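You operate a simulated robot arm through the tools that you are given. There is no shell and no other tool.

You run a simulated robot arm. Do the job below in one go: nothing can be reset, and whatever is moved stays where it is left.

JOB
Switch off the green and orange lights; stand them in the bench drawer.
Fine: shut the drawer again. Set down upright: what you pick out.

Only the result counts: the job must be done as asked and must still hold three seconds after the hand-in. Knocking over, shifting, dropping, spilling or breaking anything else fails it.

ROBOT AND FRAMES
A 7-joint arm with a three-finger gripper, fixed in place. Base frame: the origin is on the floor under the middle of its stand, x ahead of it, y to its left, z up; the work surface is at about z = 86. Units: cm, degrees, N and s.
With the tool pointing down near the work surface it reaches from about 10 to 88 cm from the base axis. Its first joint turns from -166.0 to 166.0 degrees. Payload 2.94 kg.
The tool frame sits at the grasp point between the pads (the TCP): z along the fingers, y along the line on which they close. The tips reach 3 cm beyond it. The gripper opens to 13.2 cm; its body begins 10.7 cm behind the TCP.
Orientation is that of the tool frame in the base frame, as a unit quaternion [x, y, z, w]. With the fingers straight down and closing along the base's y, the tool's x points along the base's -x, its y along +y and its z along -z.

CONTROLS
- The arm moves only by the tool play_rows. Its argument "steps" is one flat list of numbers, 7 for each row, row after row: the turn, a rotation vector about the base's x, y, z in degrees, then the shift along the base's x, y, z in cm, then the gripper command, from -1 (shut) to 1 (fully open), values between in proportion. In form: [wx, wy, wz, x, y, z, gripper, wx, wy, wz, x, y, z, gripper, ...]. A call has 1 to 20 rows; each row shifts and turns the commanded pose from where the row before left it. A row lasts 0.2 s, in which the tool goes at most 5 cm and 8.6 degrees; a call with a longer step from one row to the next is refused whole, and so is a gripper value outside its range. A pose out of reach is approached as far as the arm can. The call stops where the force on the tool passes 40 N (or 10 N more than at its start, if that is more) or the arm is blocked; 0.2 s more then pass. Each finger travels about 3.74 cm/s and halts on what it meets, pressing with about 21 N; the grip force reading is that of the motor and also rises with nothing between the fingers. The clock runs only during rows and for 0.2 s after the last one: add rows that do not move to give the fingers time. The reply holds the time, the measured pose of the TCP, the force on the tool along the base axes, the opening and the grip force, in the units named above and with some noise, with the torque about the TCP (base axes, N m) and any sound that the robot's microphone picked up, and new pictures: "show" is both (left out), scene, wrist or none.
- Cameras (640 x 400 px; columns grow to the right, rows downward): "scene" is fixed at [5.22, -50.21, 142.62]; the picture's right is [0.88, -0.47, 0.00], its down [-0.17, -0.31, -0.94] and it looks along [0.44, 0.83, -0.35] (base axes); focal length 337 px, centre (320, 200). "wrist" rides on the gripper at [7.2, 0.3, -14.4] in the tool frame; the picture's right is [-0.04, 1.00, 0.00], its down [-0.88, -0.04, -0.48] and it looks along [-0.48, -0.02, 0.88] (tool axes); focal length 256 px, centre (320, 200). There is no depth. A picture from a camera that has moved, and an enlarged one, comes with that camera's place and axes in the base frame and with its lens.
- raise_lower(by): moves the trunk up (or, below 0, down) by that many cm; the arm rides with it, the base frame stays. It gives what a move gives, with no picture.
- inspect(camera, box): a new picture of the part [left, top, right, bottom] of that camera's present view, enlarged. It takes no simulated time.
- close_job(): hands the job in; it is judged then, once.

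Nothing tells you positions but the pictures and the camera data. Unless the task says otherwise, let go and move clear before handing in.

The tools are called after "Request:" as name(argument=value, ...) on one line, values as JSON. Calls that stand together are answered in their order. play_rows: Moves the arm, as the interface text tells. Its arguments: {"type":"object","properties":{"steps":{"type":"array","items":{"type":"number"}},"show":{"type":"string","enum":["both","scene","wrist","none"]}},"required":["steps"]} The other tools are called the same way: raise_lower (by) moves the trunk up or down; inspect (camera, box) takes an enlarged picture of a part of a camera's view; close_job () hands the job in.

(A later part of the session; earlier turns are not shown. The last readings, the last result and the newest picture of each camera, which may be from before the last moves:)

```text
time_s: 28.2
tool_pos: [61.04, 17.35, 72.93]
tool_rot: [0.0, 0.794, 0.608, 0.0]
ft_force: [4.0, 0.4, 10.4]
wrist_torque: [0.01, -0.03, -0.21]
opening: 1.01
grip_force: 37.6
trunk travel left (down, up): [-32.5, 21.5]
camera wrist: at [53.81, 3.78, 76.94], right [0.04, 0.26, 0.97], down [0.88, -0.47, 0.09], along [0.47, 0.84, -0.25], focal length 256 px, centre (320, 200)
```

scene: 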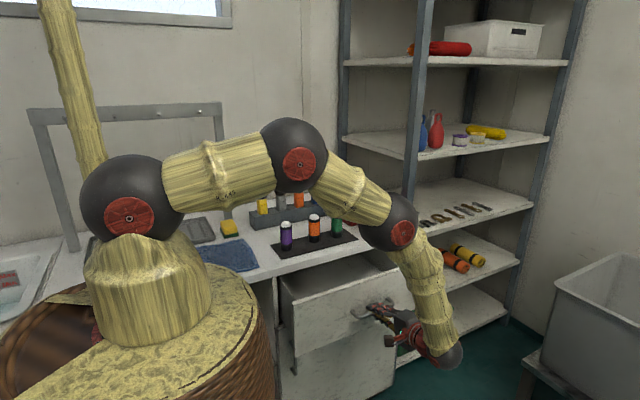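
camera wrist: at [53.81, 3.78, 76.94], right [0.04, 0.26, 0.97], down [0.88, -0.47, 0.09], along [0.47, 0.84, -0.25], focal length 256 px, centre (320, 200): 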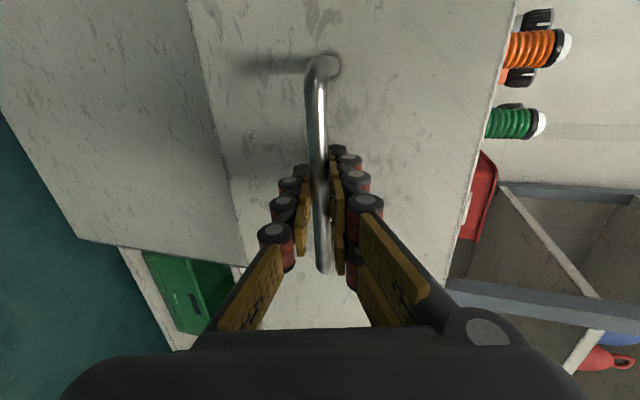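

It's about 14 cm open so far. I'll keep pulling a bit more to get room for the hand, watching clearance to the stand.

Request:
play_rows(steps=[0, 0, 0, 0, -1, 0, -1, 0, 0, 0, 0, -1, 0, -1, 0, 0, 0, 0, -1, 0, -1, 0, 0, 0, 0, -1, 0, -1, 0, 0, 0, 0, -1, 0, -1, 0, 0, 0, 0, -1, 0, -1, 0, 0, 0, 0, -1, 0, -1, 0, 0, 0, 0, -0.7, 0, -1, 0, 0, 0, 0, 0, 0, -1], show="both")

Request:
inspect(camera="scene", box=[230, 220, 470, 400])

```text
time_s: 30.2
tool_pos: [60.98, 9.74, 73.0]
tool_rot: [-0.001, 0.793, 0.609, 0.0]
ft_force: [11.7, 0.4, 9.6]
wrist_torque: [0.02, 0.04, -0.13]
opening: 1.06
grip_force: 37.8
trunk travel left (down, up): [-32.5, 21.5]
camera wrist: at [53.8, -3.93, 76.94], right [0.04, 0.26, 0.96], down [0.88, -0.47, 0.09], along [0.48, 0.84, -0.25], focal length 256 px, centre (320, 200)
```

scene: 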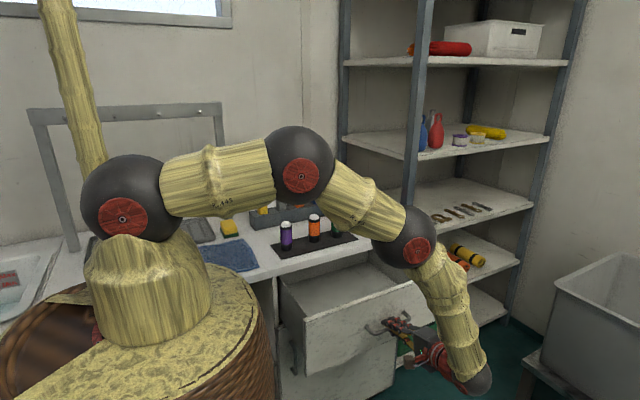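
wrist: 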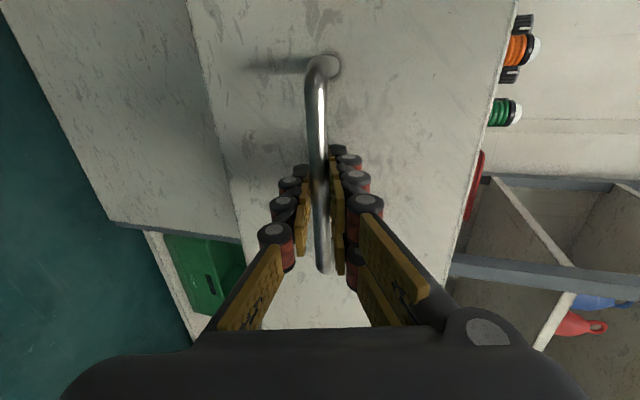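

```text
2.22 times, centred on (350, 310) of scene
camera zoom: at [5.22, -50.21, 142.62], right [0.88, -0.47, 0.0], down [-0.17, -0.31, -0.94], along [0.44, 0.83, -0.35], focal length 748 px, centre (253, -44)
```

zoom: 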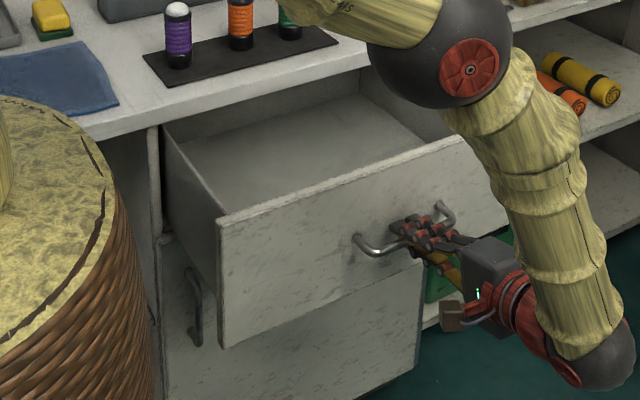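

The drawer is empty and about 21 cm open. I'll pull 3 cm more for hand clearance, then release the handle and back off.

Request:
play_rows(steps=[0, 0, 0, 0, -1, 0, -1, 0, 0, 0, 0, -1, 0, -1, 0, 0, 0, 0, -1, 0, -1, 0, 0, 0, 0, 0, 0, -1, 0, 0, 0, 0, 0, 0, -0.1, 0, 0, 0, 0, 0, 0, -0.1, 0, 0, 0, 0, 0, 0, -0.1, 0, 0, 0, 0, 0, 0, -0.1, 0, 0, 0, 0, 0, 0, -0.1], show="both")

```text
time_s: 32.2
tool_pos: [60.92, 6.76, 72.96]
tool_rot: [-0.001, 0.794, 0.608, 0.0]
ft_force: [0.0, -0.3, -0.8]
wrist_torque: [-0.01, 0.02, -0.01]
opening: 5.95
grip_force: 0.0
trunk travel left (down, up): [-32.5, 21.5]
camera wrist: at [53.76, -6.89, 76.95], right [0.04, 0.26, 0.96], down [0.88, -0.47, 0.09], along [0.47, 0.84, -0.25], focal length 256 px, centre (320, 200)
```

scene: 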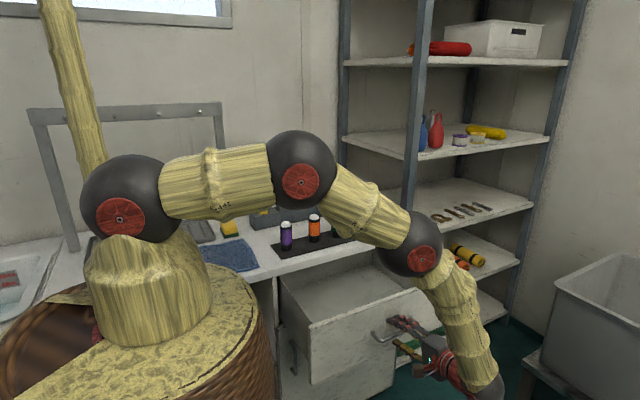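
wrist: 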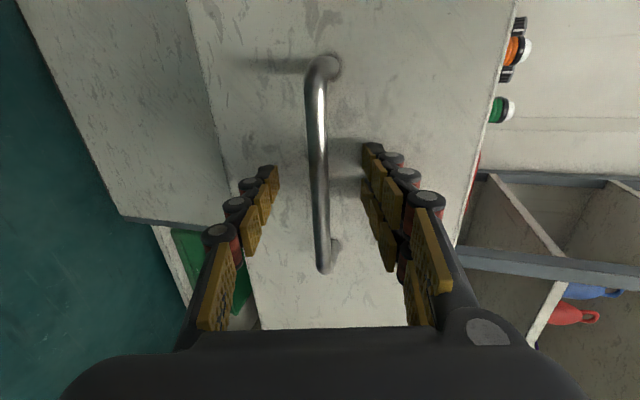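

The handle is released with the drawer about 24.5 cm open. I'll back away, rise, and turn the tool back to pointing down.

Request:
play_rows(steps=[0, 0, 0, 0, -2.4, 0.64, -0.1, 0, 0, 0, 0, -2.4, 0.64, -0.1, 0, 0, 0, 0, -2.4, 0.64, -0.1, 0, 0, 0, 0, 0, 3, -0.1, 0, 0, 0, 0, 0, 4, -0.1, -8.4, 0, 0, 0, 0, 4, -0.1, -8.4, 0, 0, 0, 0, 4, -0.1, -8.4, 0, 0, 0, 0, 4, -0.1, -8.4, 0, 0, 0, 0, 4, -0.1, -8.4, 0, 0, 0, 0, 4, -0.1, -8.4, 0, 0, 0, 0, 4, -0.1, -8.4, 0, 0, 0, 0, 3, -0.1, -8.4, 0, 0, 0, 0, 3, -0.1, -7.8, 0, 0, 0, 0, 0, -0.1, 0, 0, 0, 0, 0, 0, -0.1], show="both")

```text
time_s: 35.4
tool_pos: [61.07, -0.51, 111.99]
tool_rot: [0.0, 1.0, -0.001, 0.0]
ft_force: [-0.6, -0.5, -0.4]
wrist_torque: [0.02, -0.01, -0.03]
opening: 5.97
grip_force: 0.2
trunk travel left (down, up): [-32.5, 21.5]
camera wrist: at [53.82, 0.01, 126.22], right [0.04, 1.0, 0.0], down [0.88, -0.04, 0.48], along [0.48, -0.02, -0.88], focal length 256 px, centre (320, 200)
```

scene: 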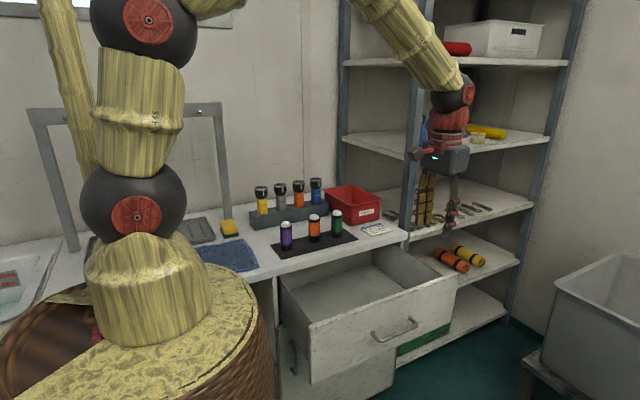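
wrist: 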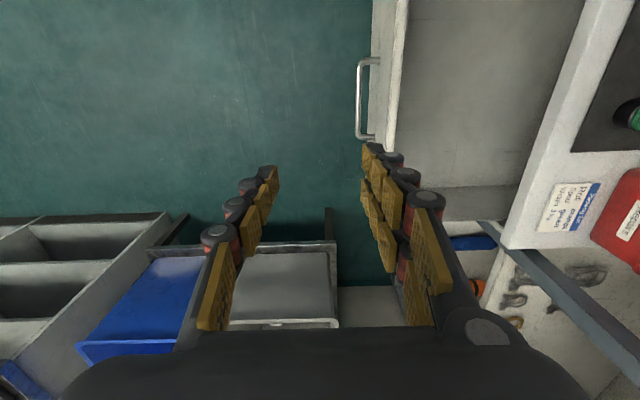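

Request:
inspect(camera="scene", box=[260, 200, 480, 400])

Request:
inspect(camera="wrist", box=[340, 0, 640, 260])

```text
2.00 times, centred on (370, 300) of scene
camera zoom: at [5.22, -50.21, 142.62], right [0.88, -0.47, 0.0], down [-0.17, -0.31, -0.94], along [0.44, 0.83, -0.35], focal length 674 px, centre (220, 0)
```

zoom: 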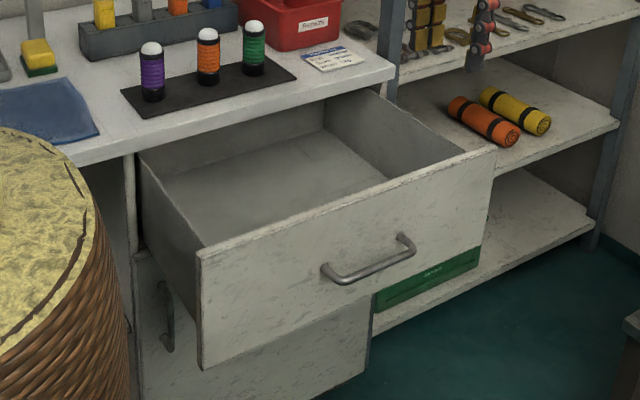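

```text
1.54 times, centred on (490, 130) of wrist
camera zoom: at [53.82, 0.01, 126.22], right [0.04, 1.0, 0.0], down [0.88, -0.04, 0.48], along [0.48, -0.02, -0.88], focal length 394 px, centre (58, 308)
```

zoom: 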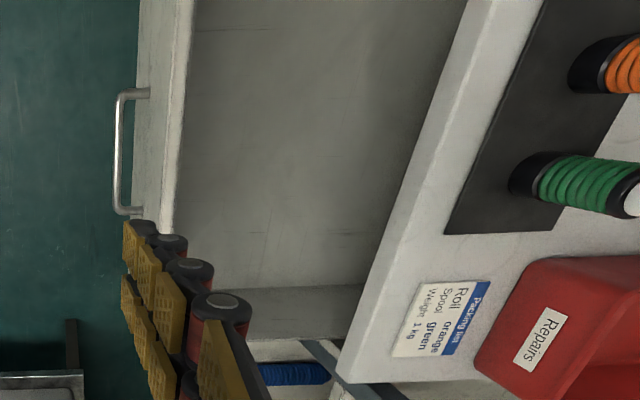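

The drawer is open and empty, with about 23 cm of free depth and its floor near z 65. I'll go back above the orange light with the fingers open about 8 cm to pick it up.

Request:
play_rows(steps=[0, 0, 0, -0.7, 4.3, 0, 0.2, 0, 0, 0, -0.7, 4.3, 0, 0.2, 0, 0, 0, -0.7, 4.3, 0, 0.2, 0, 0, 0, -0.7, 4.3, 0, 0.2, 0, 0, 0, -0.7, 4.3, 0, 0.2, 0, 0, 0, -0.7, 4.3, 0, 0.2, 0, 0, 0, -0.7, 4.3, 0, 0.2, 0, 0, 0, -0.7, 4.3, 0, 0.2, 0, 0, 0, -0.7, 4.3, 0, 0.2, 0, 0, 0, -0.7, 4.3, 0, 0.2, 0, 0, 0, -0.6, 3.6, 0, 0.2, 0, 0, 0, 0, 0, -2, 0.2, 0, 0, 0, 0, 0, -2, 0.2, 0, 0, 0, 0, 0, 0, 0.2], show="both")

Request:
inspect(camera="wrist", box=[220, 60, 420, 260])

Request:
inspect(camera="scene", box=[265, 140, 375, 260])

```text
time_s: 38.4
tool_pos: [53.45, 46.24, 107.94]
tool_rot: [0.0, 1.0, 0.0, 0.001]
ft_force: [-0.3, -0.2, -0.2]
wrist_torque: [-0.01, 0.01, 0.0]
opening: 7.9
grip_force: 0.0
trunk travel left (down, up): [-32.5, 21.5]
camera wrist: at [46.18, 46.72, 122.14], right [0.04, 1.0, 0.0], down [0.88, -0.04, 0.48], along [0.48, -0.02, -0.88], focal length 256 px, centre (320, 200)
```

scene: 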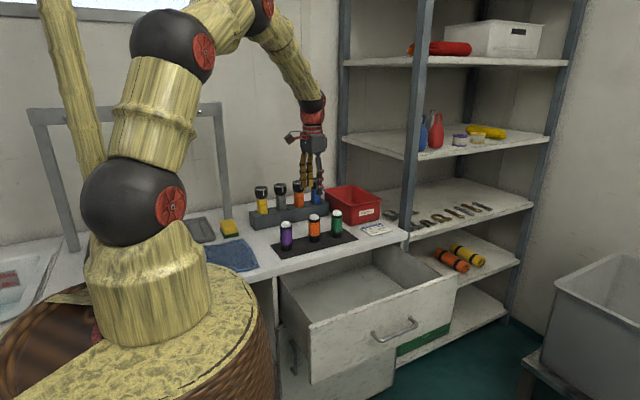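
wrist: 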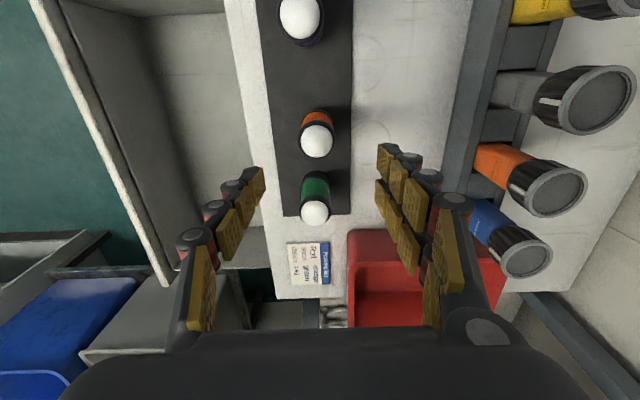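

```text
2.00 times, centred on (320, 160) of wrist
camera zoom: at [46.18, 46.72, 122.14], right [0.04, 1.0, 0.0], down [0.88, -0.04, 0.48], along [0.48, -0.02, -0.88], focal length 512 px, centre (320, 280)
```

zoom: 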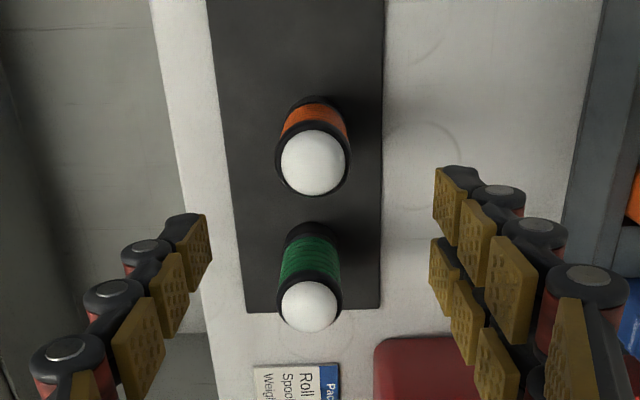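

```text
3.33 times, centred on (320, 200) of scene
camera zoom: at [5.22, -50.21, 142.62], right [0.88, -0.47, 0.0], down [-0.17, -0.31, -0.94], along [0.44, 0.83, -0.35], focal length 1122 px, centre (320, 200)
```

zoom: 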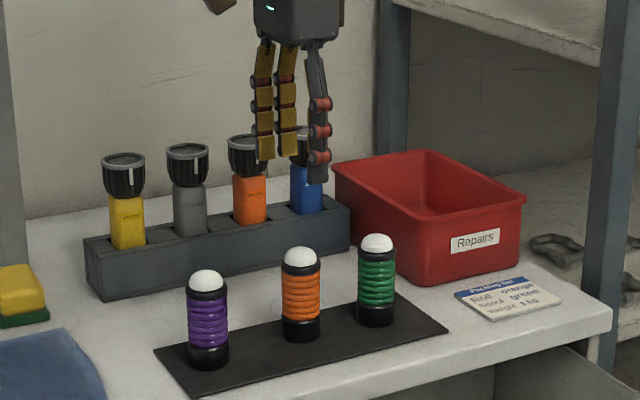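

Orange is right under the tool at (53.6, 46.15). I'll descend around it with the fingers straddling it.

Request:
play_rows(steps=[0, 0, 0, 0.1, -0.05, -2.5, 0.2, 0, 0, 0, 0, 0, -2.5, 0.2, 0, 0, 0, 0, 0, -2.5, 0.2, 0, 0, 0, 0, 0, -2.5, 0.2, 0, 0, 0, 0, 0, -2, 0.2, 0, 0, 0, 0, 0, -1.5, 0.2, 0, 0, 0, 0, 0, -1, 0.2, 0, 0, 0, 0, 0, 0, 0.2], show="both")

Request:
inspect(camera="wrist", box=[220, 90, 420, 290])

Request:
inspect(camera="scene", box=[265, 160, 375, 260])

```text
time_s: 40.2
tool_pos: [53.48, 46.29, 93.44]
tool_rot: [0.0, 1.0, 0.0, 0.0]
ft_force: [-0.2, -0.2, 0.2]
wrist_torque: [0.01, 0.01, 0.02]
opening: 7.92
grip_force: 0.1
trunk travel left (down, up): [-32.5, 21.5]
camera wrist: at [46.3, 46.64, 107.69], right [0.04, 1.0, 0.0], down [0.88, -0.04, 0.48], along [0.48, -0.02, -0.88], focal length 256 px, centre (320, 200)
```

scene: 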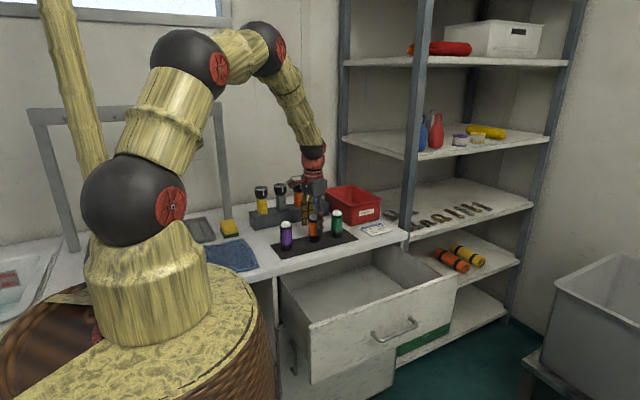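
wrist: 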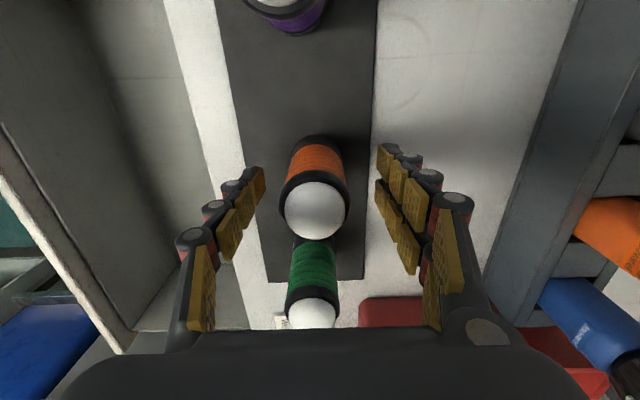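

```text
2.00 times, centred on (320, 190) of wrist
camera zoom: at [46.3, 46.64, 107.69], right [0.04, 1.0, 0.0], down [0.88, -0.04, 0.48], along [0.48, -0.02, -0.88], focal length 512 px, centre (320, 220)
```

zoom: 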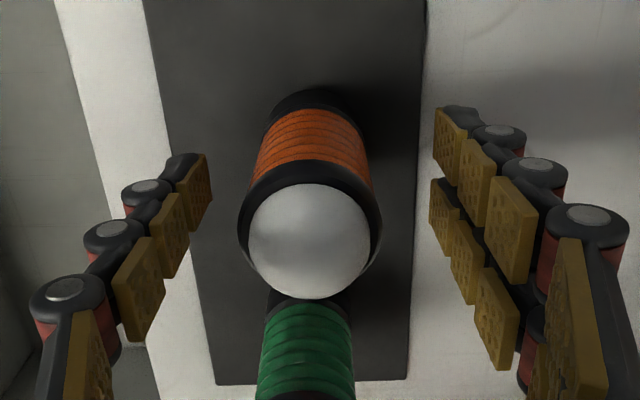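

```text
4.00 times, centred on (320, 210) of scene
camera zoom: at [5.22, -50.21, 142.62], right [0.88, -0.47, 0.0], down [-0.17, -0.31, -0.94], along [0.44, 0.83, -0.35], focal length 1347 px, centre (320, 160)
```

zoom: 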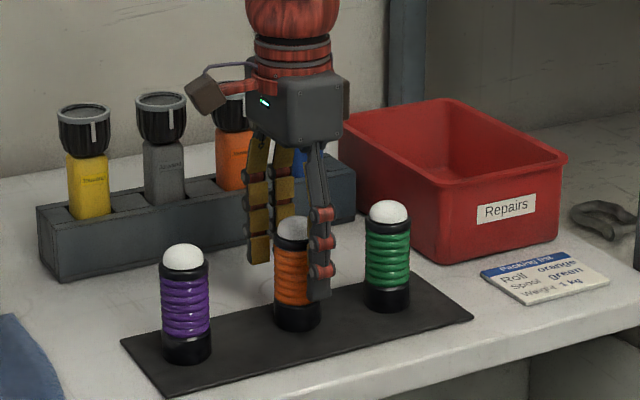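

The light is nicely between the pads. I'll trim 0.2 cm in y and close.

Request:
play_rows(steps=[0, 0, 0, 0, -0.2, 0, 0.2, 0, 0, 0, 0, 0, 0, -1, 0, 0, 0, 0, 0, 0, -1, 0, 0, 0, 0, 0, 0, -1, 0, 0, 0, 0, 0, 0, -1, 0, 0, 0, 0, 0, 0, -1], show="wrist")

Request:
inspect(camera="scene", box=[265, 160, 375, 260])

```text
time_s: 41.6
tool_pos: [53.52, 46.03, 93.41]
tool_rot: [0.0, 1.0, 0.0, 0.0]
ft_force: [0.5, -1.1, 1.0]
wrist_torque: [-0.04, 0.03, 0.05]
opening: 4.05
grip_force: 21.0
trunk travel left (down, up): [-32.5, 21.5]
camera wrist: at [46.28, 46.4, 107.69], right [0.04, 1.0, 0.0], down [0.88, -0.04, 0.48], along [0.47, -0.02, -0.88], focal length 256 px, centre (320, 200)
```

wrist: 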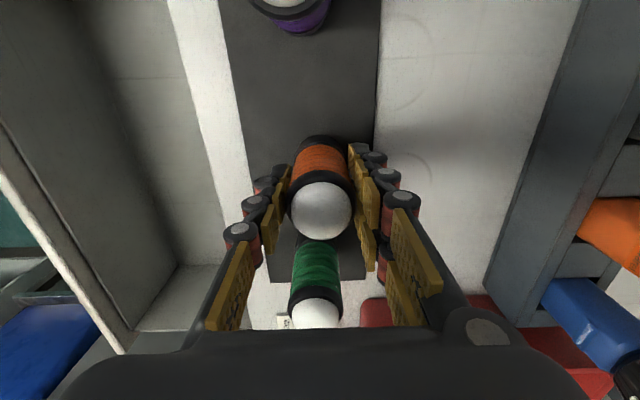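

```text
4.00 times, centred on (320, 210) of scene
camera zoom: at [5.22, -50.21, 142.62], right [0.88, -0.47, 0.0], down [-0.17, -0.31, -0.94], along [0.44, 0.83, -0.35], focal length 1347 px, centre (320, 160)
```

zoom: 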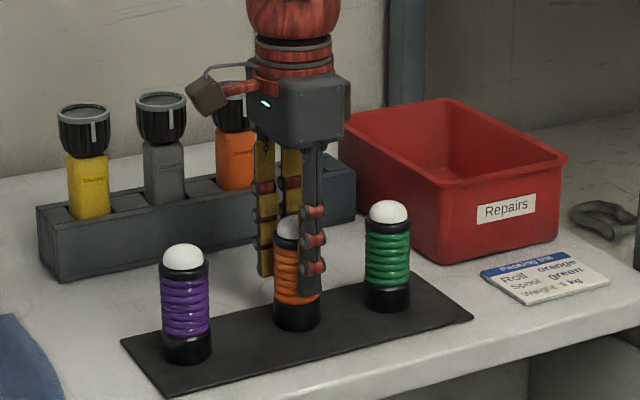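

The orange light is gripped (opening 4.05). I'll lift it straight up and carry it over the drawer.

Request:
play_rows(steps=[0, 0, 0, 0, 0, 0.5, -1, 0, 0, 0, 0, 0, 1.5, -1, 0, 0, 0, 0, 0, 2.5, -1, 0, 0, 0, 0, 0, 2.5, -1, 0, 0, 0, 0, 0, 2.5, -1, 0, 0, 0, 0, 0, 2.5, -1, 0, 0, 0, 0, -1.5, 0, -1, 0, 0, 0, 0, -2.5, 0, -1, 0, 0, 0, 0, -3, 0, -1, 0, 0, 0, 0, -3, 0, -1, 0, 0, 0, 0, -3, 0, -1, 0, 0, 0, 0, -3, 0, -1, 0, 0, 0, 0, -3, 0, -1, 0, 0, 0, 0, -2, 0, -1, 0, 0, 0, 0, 0, 0, -1], show="both")

Request:
inspect(camera="scene", box=[265, 140, 475, 340])

```text
time_s: 44.8
tool_pos: [53.46, 24.97, 105.35]
tool_rot: [-0.001, 1.0, 0.0, 0.0]
ft_force: [0.2, -0.7, -1.8]
wrist_torque: [0.0, 0.03, 0.0]
opening: 4.09
grip_force: 21.1
trunk travel left (down, up): [-32.5, 21.5]
camera wrist: at [46.25, 25.41, 119.63], right [0.04, 1.0, 0.0], down [0.88, -0.04, 0.48], along [0.48, -0.02, -0.88], focal length 256 px, centre (320, 200)
```

scene: 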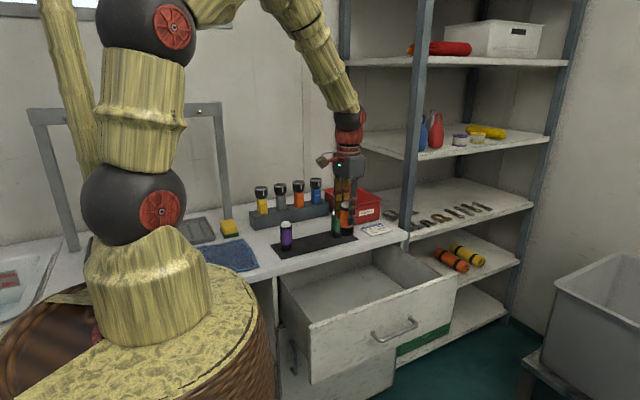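
wrist: 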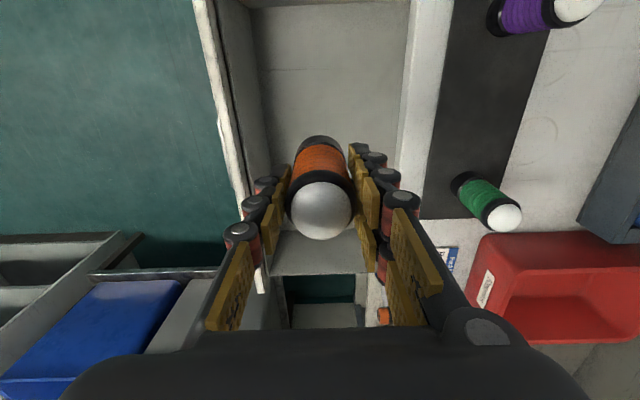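

```text
2.00 times, centred on (370, 240) of scene
camera zoom: at [5.22, -50.21, 142.62], right [0.88, -0.47, 0.0], down [-0.17, -0.31, -0.94], along [0.44, 0.83, -0.35], focal length 674 px, centre (220, 120)
```

zoom: 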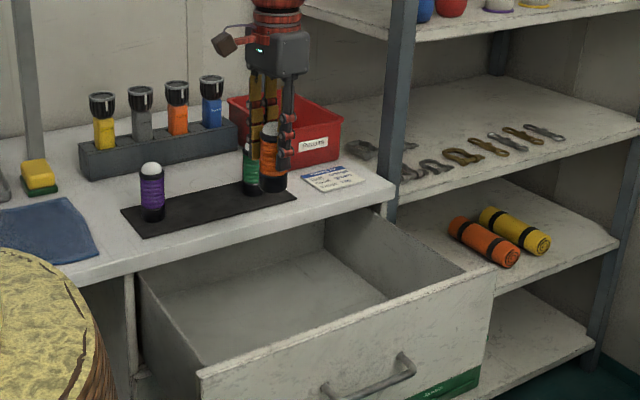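

The light hangs upright over the drawer opening, clear of the bench edge (y 36.6) and drawer front (y 13.3). I'll lower it into the drawer, stopping above the floor.

Request:
play_rows(steps=[0, 0, 0, 0, 0, -1.5, -1, 0, 0, 0, 0, 0, -3, -1, 0, 0, 0, 0, 0, -3, -1, 0, 0, 0, 0, 0, -3, -1, 0, 0, 0, 0, 0, -3, -1, 0, 0, 0, 0, 0, -3, -1, 0, 0, 0, 0, 0, -3, -1, 0, 0, 0, 0, 0, -3, -1, 0, 0, 0, 0, 0, -3, -1, 0, 0, 0, 0, 0, -2.5, -1, 0, 0, 0, 0, 0, -1.5, -1, 0, 0, 0, 0, 0, -1, -1, 0, 0, 0, 0, 0, 0, -1], show="both")

Request:
inspect(camera="scene", box=[265, 180, 475, 380])

```text
time_s: 47.6
tool_pos: [53.46, 24.96, 74.9]
tool_rot: [-0.001, 1.0, 0.0, 0.0]
ft_force: [0.5, -0.7, -1.1]
wrist_torque: [0.01, -0.02, -0.01]
opening: 4.09
grip_force: 21.2
trunk travel left (down, up): [-32.5, 21.5]
camera wrist: at [46.25, 25.42, 89.2], right [0.04, 1.0, 0.0], down [0.88, -0.04, 0.48], along [0.47, -0.02, -0.88], focal length 256 px, centre (320, 200)
```

scene: 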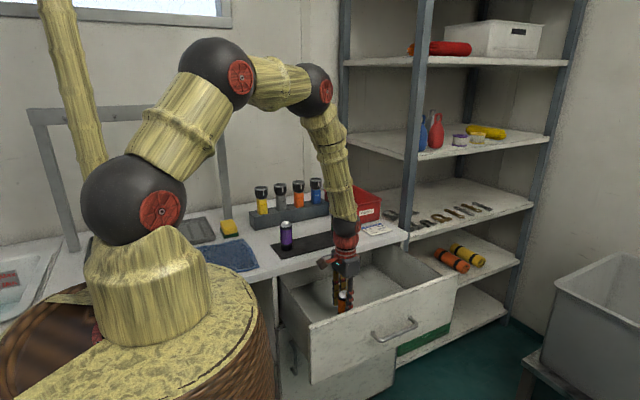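
wrist: 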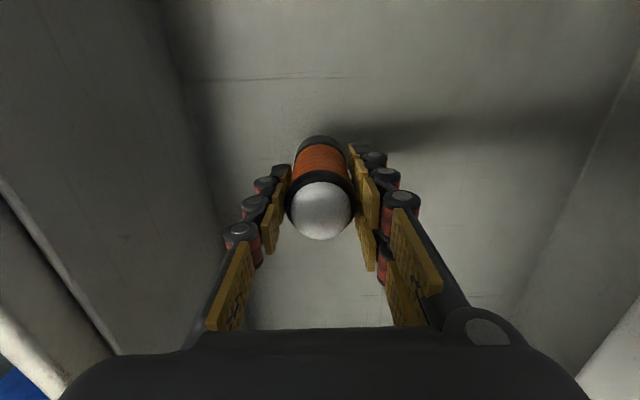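

```text
2.00 times, centred on (370, 280) of scene
camera zoom: at [5.22, -50.21, 142.62], right [0.88, -0.47, 0.0], down [-0.17, -0.31, -0.94], along [0.44, 0.83, -0.35], focal length 674 px, centre (220, 40)
```

zoom: 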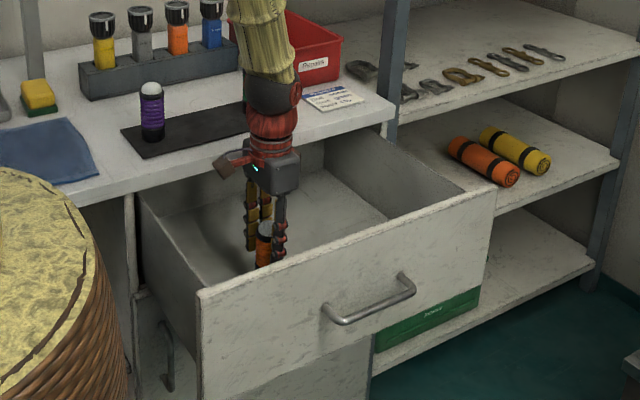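

The light's base should be about 3 cm above the drawer floor. I'll lower slowly and watch for contact force.

Request:
play_rows(steps=[0, 0, 0, 0, 0, -0.6, -1, 0, 0, 0, 0, 0, -0.6, -1, 0, 0, 0, 0, 0, -0.5, -1, 0, 0, 0, 0, 0, -0.4, -1, 0, 0, 0, 0, 0, 0, -1], show="wrist")

Request:
inspect(camera="scene", box=[310, 240, 410, 330])

```text
time_s: 48.8
tool_pos: [53.4, 24.96, 72.79]
tool_rot: [0.0, 1.0, 0.0, 0.001]
ft_force: [0.1, 0.7, -2.2]
wrist_torque: [-0.03, 0.01, 0.01]
opening: 4.02
grip_force: 21.0
trunk travel left (down, up): [-32.5, 21.5]
camera wrist: at [46.27, 25.37, 87.08], right [0.04, 1.0, 0.0], down [0.88, -0.04, 0.48], along [0.47, -0.02, -0.88], focal length 256 px, centre (320, 200)
```

wrist: 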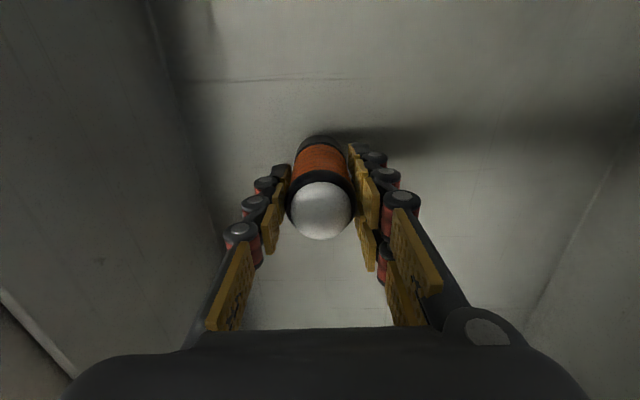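

```text
4.44 times, centred on (360, 285) of scene
camera zoom: at [5.22, -50.21, 142.62], right [0.88, -0.47, 0.0], down [-0.17, -0.31, -0.94], along [0.44, 0.83, -0.35], focal length 1497 px, centre (142, -178)
```

zoom: 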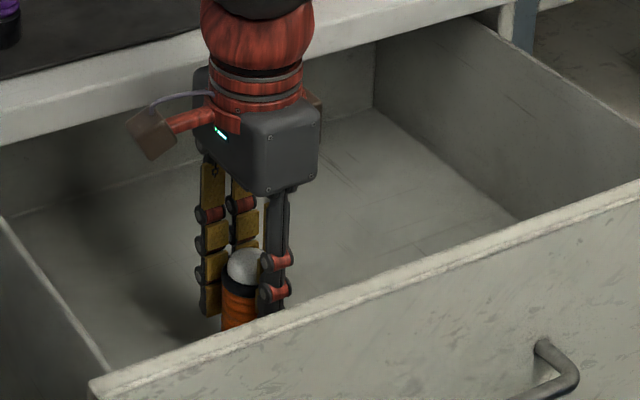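

There's no contact yet (force still shows just the weight). I'll go on down gently.

Request:
play_rows(steps=[0, 0, 0, 0, 0, -0.2, -1, 0, 0, 0, 0, 0, -0.2, -1, 0, 0, 0, 0, 0, -0.2, -1, 0, 0, 0, 0, 0, 0, -1], show="none")

```text
time_s: 49.8
tool_pos: [53.5, 24.93, 72.18]
tool_rot: [0.0, 1.0, 0.001, 0.0]
ft_force: [-0.1, -0.3, -2.1]
wrist_torque: [-0.03, -0.03, 0.01]
opening: 4.05
grip_force: 20.8
trunk travel left (down, up): [-32.5, 21.5]
```

Still hanging free, so I'll lower another half centimetre.

Request:
play_rows(steps=[0, 0, 0, 0, 0, -0.2, -1, 0, 0, 0, 0, 0, -0.2, -1, 0, 0, 0, 0, 0, -0.1, -1, 0, 0, 0, 0, 0, 0, -1], show="none")

```text
time_s: 50.8
tool_pos: [53.56, 24.89, 71.82]
tool_rot: [0.0, 1.0, 0.0, 0.0]
ft_force: [-0.3, -0.2, -1.7]
wrist_torque: [0.03, -0.02, 0.02]
opening: 4.07
grip_force: 20.8
trunk travel left (down, up): [-32.5, 21.5]
```

No contact yet. I'll step down a bit more.

Request:
play_rows(steps=[0, 0, 0, 0, 0, -0.15, -1, 0, 0, 0, 0, 0, -0.15, -1, 0, 0, 0, 0, 0, 0, -1], show="none")

```text
time_s: 51.6
tool_pos: [53.48, 24.97, 71.63]
tool_rot: [0.001, 1.0, 0.001, 0.0]
ft_force: [-1.7, -1.1, 16.1]
wrist_torque: [-0.01, 0.16, -0.04]
opening: 4.04
grip_force: 21.3
trunk travel left (down, up): [-32.5, 21.5]
```

It made contact with the floor (16 N). I'll ease up slightly to relieve the load before releasing.

Request:
play_rows(steps=[0, 0, 0, 0, 0, 0.1, -1, 0, 0, 0, 0, 0, 0, -1], show="none")

```text
time_s: 52.2
tool_pos: [53.42, 24.87, 71.66]
tool_rot: [0.0, 1.0, 0.0, 0.001]
ft_force: [3.6, 2.0, 8.6]
wrist_torque: [0.08, -0.2, -0.03]
opening: 4.03
grip_force: 21.0
trunk travel left (down, up): [-32.5, 21.5]
```

I'll ease off another 0.1 cm, then open the fingers.

Request:
play_rows(steps=[0, 0, 0, 0, 0, 0.1, -1, 0, 0, 0, 0, 0, 0, -1, 0, 0, 0, 0, 0, 0, 0.2, 0, 0, 0, 0, 0, 0, 0.2, 0, 0, 0, 0, 0, 0, 0.2, 0, 0, 0, 0, 0, 0, 0.2], show="both")

Request:
inspect(camera="scene", box=[310, 240, 410, 330])

```text
time_s: 53.6
tool_pos: [53.51, 24.97, 71.51]
tool_rot: [0.001, 1.0, -0.001, 0.001]
ft_force: [-0.9, 0.4, -0.4]
wrist_torque: [0.0, -0.01, -0.01]
opening: 7.95
grip_force: 0.0
trunk travel left (down, up): [-32.5, 21.5]
camera wrist: at [46.27, 25.36, 85.88], right [0.04, 1.0, 0.0], down [0.88, -0.04, 0.48], along [0.47, -0.02, -0.88], focal length 256 px, centre (320, 200)
```

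scene: 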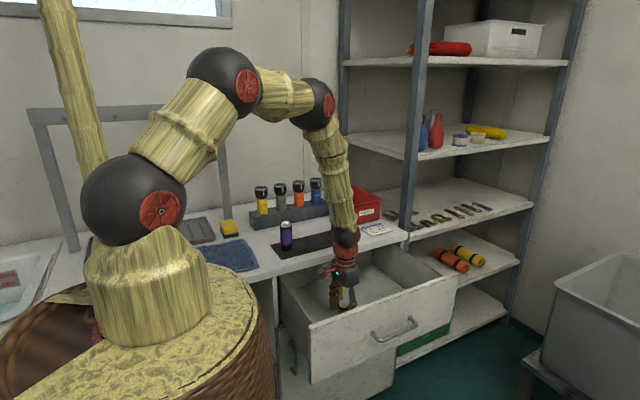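
wrist: 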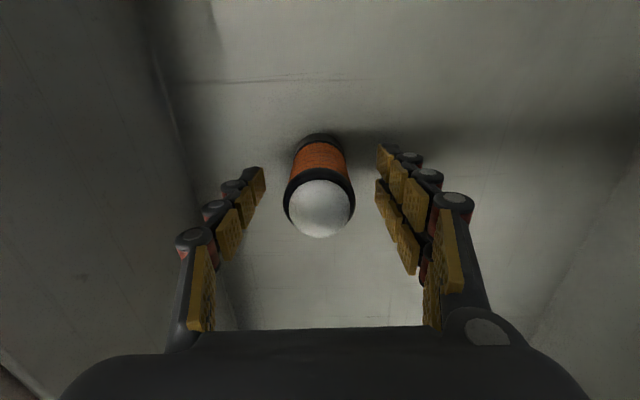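

```text
4.44 times, centred on (360, 285) of scene
camera zoom: at [5.22, -50.21, 142.62], right [0.88, -0.47, 0.0], down [-0.17, -0.31, -0.94], along [0.44, 0.83, -0.35], focal length 1497 px, centre (142, -178)
```

zoom: 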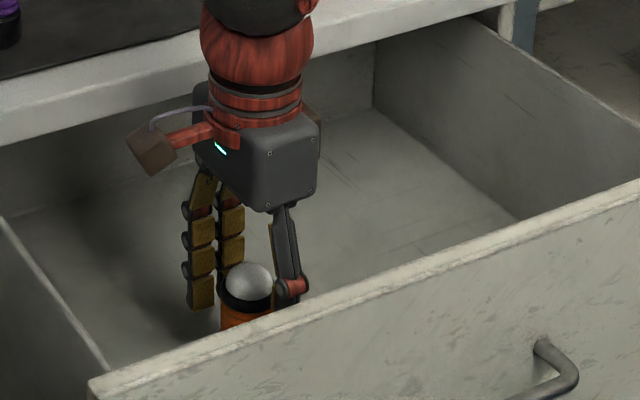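

The orange light stands upright and unlit on the drawer floor. I'll lift straight out and move above the green light.

Request:
play_rows(steps=[0, 0, 0, 0, 0, 1, 0.2, 0, 0, 0, 0, 0, 2.5, 0.2, 0, 0, 0, 0, 0, 3.5, 0.2, 0, 0, 0, 0, 0, 4, 0.2, 0, 0, 0, 0, 0, 4, 0.2, 0, 0, 0, 0, 0, 4, 0.2, 0, 0, 0, 0, 0, 4, 0.2, 0, 0, 0, 0, 0, 4, 0.2, 0, 0, 0, 0, 0, 4, 0.2, 0, 0, 0, 0, 0, 4.5, 0.2, 0, 0, 0, 1.8, 4.1, 0, 0.2, 0, 0, 0, 1.8, 4.1, 0, 0.2, 0, 0, 0, 1.8, 4.1, 0, 0.2, 0, 0, 0, 1.8, 4.1, 0, 0.2, 0, 0, 0, 1.7, 4.1, 0, 0.2, 0, 0, 0, 0, 0, 0, 0.2], show="both")

Request:
inspect(camera="wrist", box=[220, 60, 420, 260])

Request:
inspect(camera="scene", box=[265, 180, 475, 380])

```text
time_s: 57.0
tool_pos: [62.5, 45.51, 107.18]
tool_rot: [0.0, 1.0, 0.0, 0.0]
ft_force: [0.5, 0.7, -0.7]
wrist_torque: [0.01, 0.0, -0.01]
opening: 7.9
grip_force: 0.0
trunk travel left (down, up): [-32.5, 21.5]
camera wrist: at [55.26, 45.92, 121.48], right [0.04, 1.0, 0.0], down [0.88, -0.04, 0.48], along [0.48, -0.02, -0.88], focal length 256 px, centre (320, 200)
```

scene: 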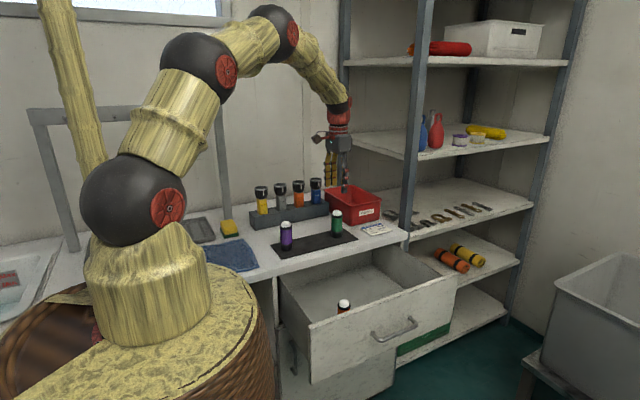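
wrist: 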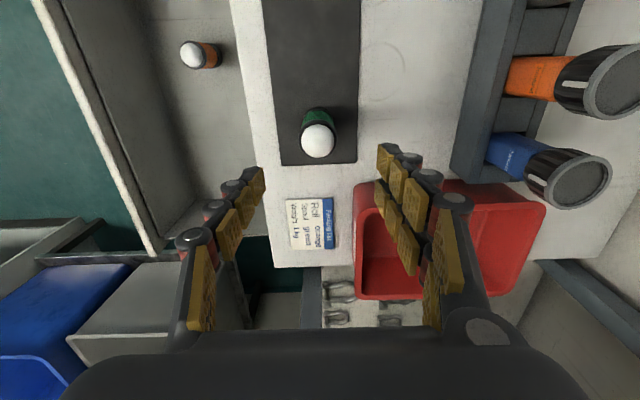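

```text
2.00 times, centred on (320, 160) of wrist
camera zoom: at [55.26, 45.92, 121.48], right [0.04, 1.0, 0.0], down [0.88, -0.04, 0.48], along [0.48, -0.02, -0.88], focal length 512 px, centre (320, 280)
```

zoom: 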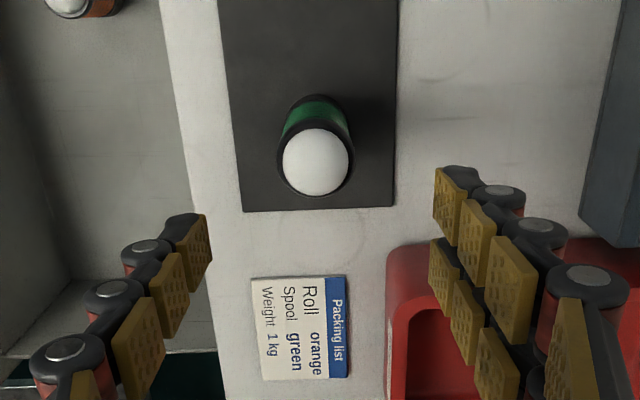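

```text
2.00 times, centred on (370, 280) of scene
camera zoom: at [5.22, -50.21, 142.62], right [0.88, -0.47, 0.0], down [-0.17, -0.31, -0.94], along [0.44, 0.83, -0.35], focal length 674 px, centre (220, 40)
```

zoom: 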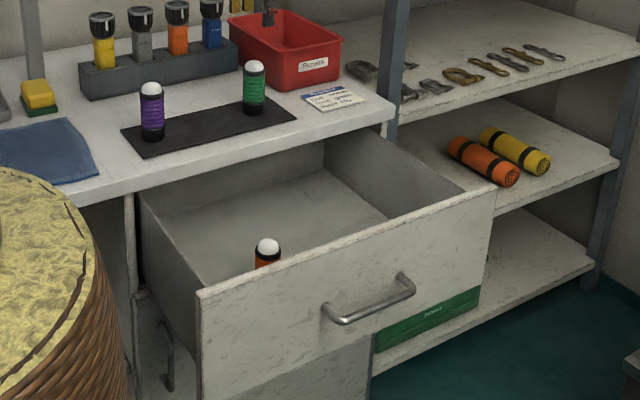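

Green is directly under the tool at (62.5, 45.4), and the red box (x ≥ 70.5) is clear of the fingers. I'll descend around the green light.

Request:
play_rows(steps=[0, 0, 0, 0, -0.05, -2.5, 0.2, 0, 0, 0, 0, 0, -2.5, 0.2, 0, 0, 0, 0, 0, -2.5, 0.2, 0, 0, 0, 0, 0, -2.5, 0.2, 0, 0, 0, 0, 0, -2, 0.2, 0, 0, 0, 0, 0, -1.2, 0.2, 0, 0, 0, 0, 0, -0.6, 0.2, 0, 0, 0, 0, 0, 0, 0.2], show="wrist")

Request:
inspect(camera="wrist", box=[220, 90, 420, 290])

Request:
inspect(camera="scene", box=[265, 160, 375, 260])

```text
time_s: 58.8
tool_pos: [62.37, 45.37, 93.17]
tool_rot: [-0.001, 1.0, 0.0, -0.001]
ft_force: [0.4, 0.3, -0.4]
wrist_torque: [0.02, -0.02, -0.02]
opening: 7.91
grip_force: 0.0
trunk travel left (down, up): [-32.5, 21.5]
camera wrist: at [55.2, 45.76, 107.53], right [0.04, 1.0, 0.0], down [0.88, -0.04, 0.48], along [0.47, -0.02, -0.88], focal length 256 px, centre (320, 200)
```

wrist: 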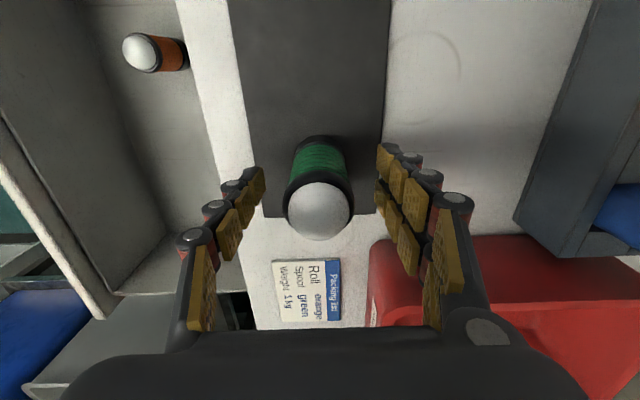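

```text
2.00 times, centred on (320, 190) of wrist
camera zoom: at [55.2, 45.76, 107.53], right [0.04, 1.0, 0.0], down [0.88, -0.04, 0.48], along [0.47, -0.02, -0.88], focal length 512 px, centre (320, 220)
```

zoom: 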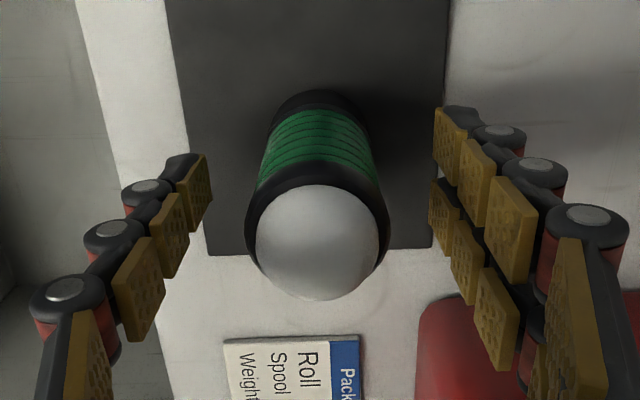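

```text
4.00 times, centred on (320, 210) of scene
camera zoom: at [5.22, -50.21, 142.62], right [0.88, -0.47, 0.0], down [-0.17, -0.31, -0.94], along [0.44, 0.83, -0.35], focal length 1347 px, centre (320, 160)
```

zoom: 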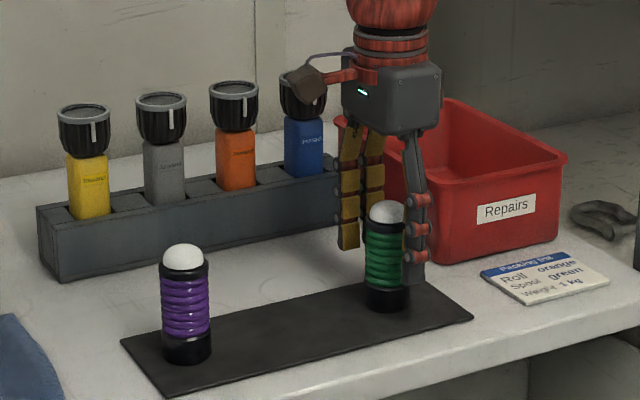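

The green light is centred between the pads. I'll close on it, then lift.

Request:
play_rows(steps=[0, 0, 0, 0, 0, 0, -1, 0, 0, 0, 0, 0, 0, -1, 0, 0, 0, 0, 0, 0, -1, 0, 0, 0, 0, 0, 0, -1, 0, 0, 0, 0, 0, 0, -1], show="wrist")

```text
time_s: 60.0
tool_pos: [62.36, 45.35, 93.29]
tool_rot: [0.0, 1.0, 0.0, 0.0]
ft_force: [0.3, -1.3, 0.1]
wrist_torque: [-0.04, -0.02, -0.03]
opening: 4.06
grip_force: 21.1
trunk travel left (down, up): [-32.5, 21.5]
camera wrist: at [55.2, 45.75, 107.56], right [0.04, 1.0, 0.0], down [0.88, -0.04, 0.48], along [0.47, -0.02, -0.88], focal length 256 px, centre (320, 200)
```

wrist: 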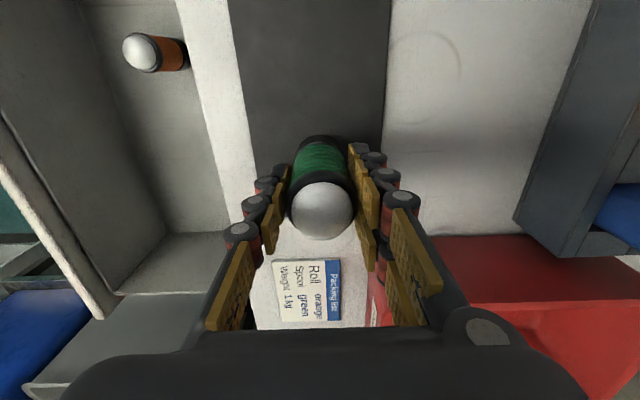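

Green is gripped (opening 4.06). I'll lift it and carry it over the drawer to x ≈ 65.5, y ≈ 25, well clear of the orange one.

Request:
play_rows(steps=[0, 0, 0, 0, 0, 0.5, -1, 0, 0, 0, 0, 0, 1.5, -1, 0, 0, 0, 0, 0, 2.5, -1, 0, 0, 0, 0, 0, 2.5, -1, 0, 0, 0, 0, 0, 2.5, -1, 0, 0, 0, 0, 0, 2.5, -1, 0, 0, 0, 0, -1.5, 0, -1, 0, 0, 0, 0.3, -2.5, 0, -1, 0, 0, 0, 0.5, -3, 0, -1, 0, 0, 0, 0.5, -3, 0, -1, 0, 0, 0, 0.5, -3, 0, -1, 0, 0, 0, 0.5, -3, 0, -1, 0, 0, 0, 0.5, -2.9, 0, -1, 0, 0, 0, 0.3, -1.5, 0, -1, 0, 0, 0, 0, 0, 0, -1], show="both")

Request:
inspect(camera="scene", box=[265, 140, 475, 340])

```text
time_s: 63.2
tool_pos: [65.48, 24.98, 105.27]
tool_rot: [0.001, 1.0, 0.0, 0.0]
ft_force: [-0.2, -0.2, -1.5]
wrist_torque: [-0.02, 0.01, -0.01]
opening: 4.05
grip_force: 21.1
trunk travel left (down, up): [-32.5, 21.5]
camera wrist: at [58.29, 25.4, 119.57], right [0.04, 1.0, 0.0], down [0.88, -0.04, 0.48], along [0.47, -0.02, -0.88], focal length 256 px, centre (320, 200)
```

scene: 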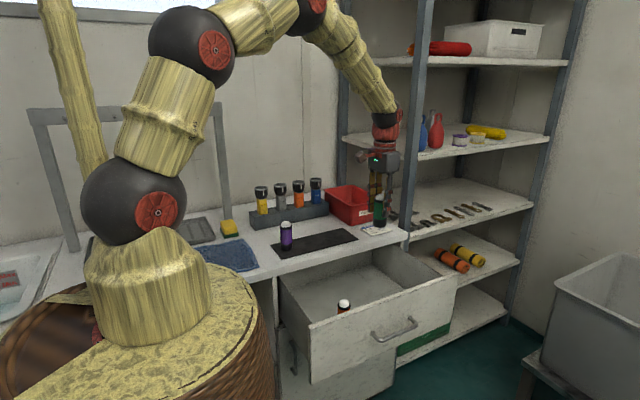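
wrist: 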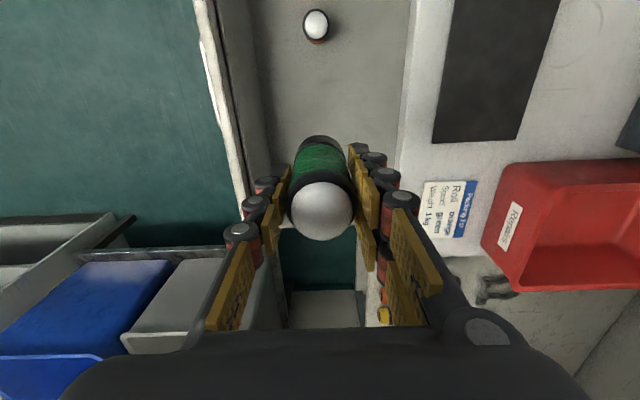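

```text
2.00 times, centred on (370, 240) of scene
camera zoom: at [5.22, -50.21, 142.62], right [0.88, -0.47, 0.0], down [-0.17, -0.31, -0.94], along [0.44, 0.83, -0.35], focal length 674 px, centre (220, 120)
```

zoom: 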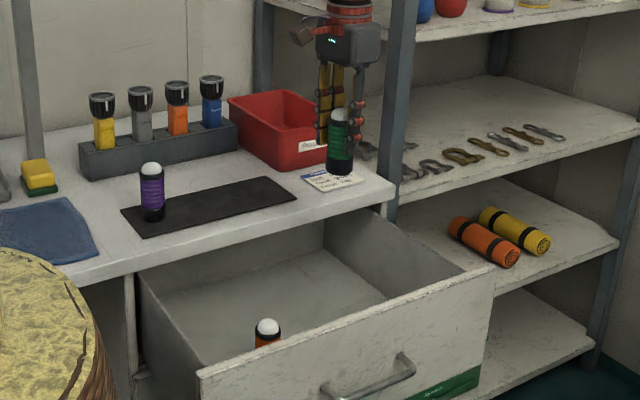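

Green is held upright over the drawer. I'll lower it to a couple of centimetres above the floor.

Request:
play_rows(steps=[0, 0, 0, 0, 0, -1.5, -1, 0, 0, 0, 0, 0, -3, -1, 0, 0, 0, 0, 0, -3, -1, 0, 0, 0, 0, 0, -3, -1, 0, 0, 0, 0, 0, -3, -1, 0, 0, 0, 0, 0, -3, -1, 0, 0, 0, 0, 0, -3, -1, 0, 0, 0, 0, 0, -3, -1, 0, 0, 0, 0, 0, -3, -1, 0, 0, 0, 0, 0, -2.5, -1, 0, 0, 0, 0, 0, -1.5, -1, 0, 0, 0, 0, 0, -1, -1, 0, 0, 0, 0, 0, -0.7, -1, 0, 0, 0, 0, 0, -0.5, -1, 0, 0, 0, 0, 0, 0, -1], show="both")

```text
time_s: 66.4
tool_pos: [65.33, 24.92, 73.55]
tool_rot: [0.0, 1.0, 0.0, 0.001]
ft_force: [-0.8, 0.7, -1.6]
wrist_torque: [0.03, 0.01, -0.02]
opening: 4.03
grip_force: 21.2
trunk travel left (down, up): [-32.5, 21.5]
camera wrist: at [58.23, 25.43, 87.85], right [0.04, 1.0, 0.0], down [0.88, -0.04, 0.48], along [0.47, -0.02, -0.88], focal length 256 px, centre (320, 200)
```

scene: 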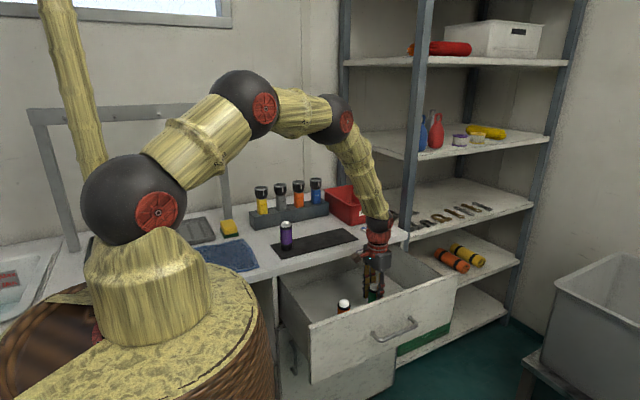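
wrist: 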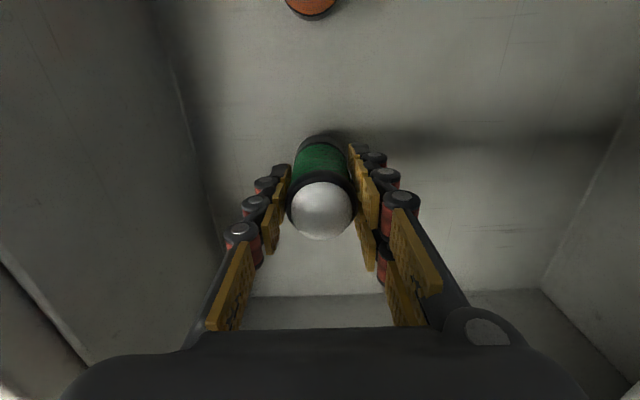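

About 2 cm to go, so I'll lower gently.

Request:
play_rows(steps=[0, 0, 0, 0, 0, -0.5, -1, 0, 0, 0, 0, 0, -0.5, -1, 0, 0, 0, 0, 0, -0.3, -1, 0, 0, 0, 0, 0, -0.2, -1, 0, 0, 0, 0, 0, -0.1, -1, 0, 0, 0, 0, 0, 0, -1], show="none")

```text
time_s: 67.8
tool_pos: [65.49, 24.89, 71.92]
tool_rot: [0.0, 1.0, 0.0, 0.001]
ft_force: [-0.2, -0.2, -2.4]
wrist_torque: [-0.01, -0.02, 0.02]
opening: 4.02
grip_force: 21.7
trunk travel left (down, up): [-32.5, 21.5]
```

Still free, so I'll continue in small steps.

Request:
play_rows(steps=[0, 0, 0, 0, 0, -0.1, -1, 0, 0, 0, 0, 0, -0.1, -1, 0, 0, 0, 0, 0, -0.1, -1, 0, 0, 0, 0, 0, 0, -1], show="none")

```text
time_s: 68.8
tool_pos: [65.5, 25.0, 71.65]
tool_rot: [-0.001, 1.0, 0.0, -0.001]
ft_force: [0.3, -0.4, -0.7]
wrist_torque: [0.0, 0.01, 0.01]
opening: 4.02
grip_force: 21.2
trunk travel left (down, up): [-32.5, 21.5]
```

Request:
play_rows(steps=[0, 0, 0, 0, 0, -0.1, -1, 0, 0, 0, 0, 0, 0, -1], show="none")

```text
time_s: 69.4
tool_pos: [65.44, 25.05, 71.58]
tool_rot: [0.0, 1.0, 0.0, -0.001]
ft_force: [-0.4, 0.1, -1.5]
wrist_torque: [-0.02, 0.01, 0.0]
opening: 4.02
grip_force: 21.3
trunk travel left (down, up): [-32.5, 21.5]
```

The force is still only the weight, so contact should come within a millimetre or two. I'll step down again.

Request:
play_rows(steps=[0, 0, 0, 0, 0, -0.12, -1, 0, 0, 0, 0, 0, 0, -1], show="none")

```text
time_s: 70.0
tool_pos: [65.52, 24.92, 71.46]
tool_rot: [0.0, 1.0, 0.0, 0.0]
ft_force: [-0.1, -0.7, 0.2]
wrist_torque: [0.02, 0.01, 0.0]
opening: 4.01
grip_force: 20.6
trunk travel left (down, up): [-32.5, 21.5]
```

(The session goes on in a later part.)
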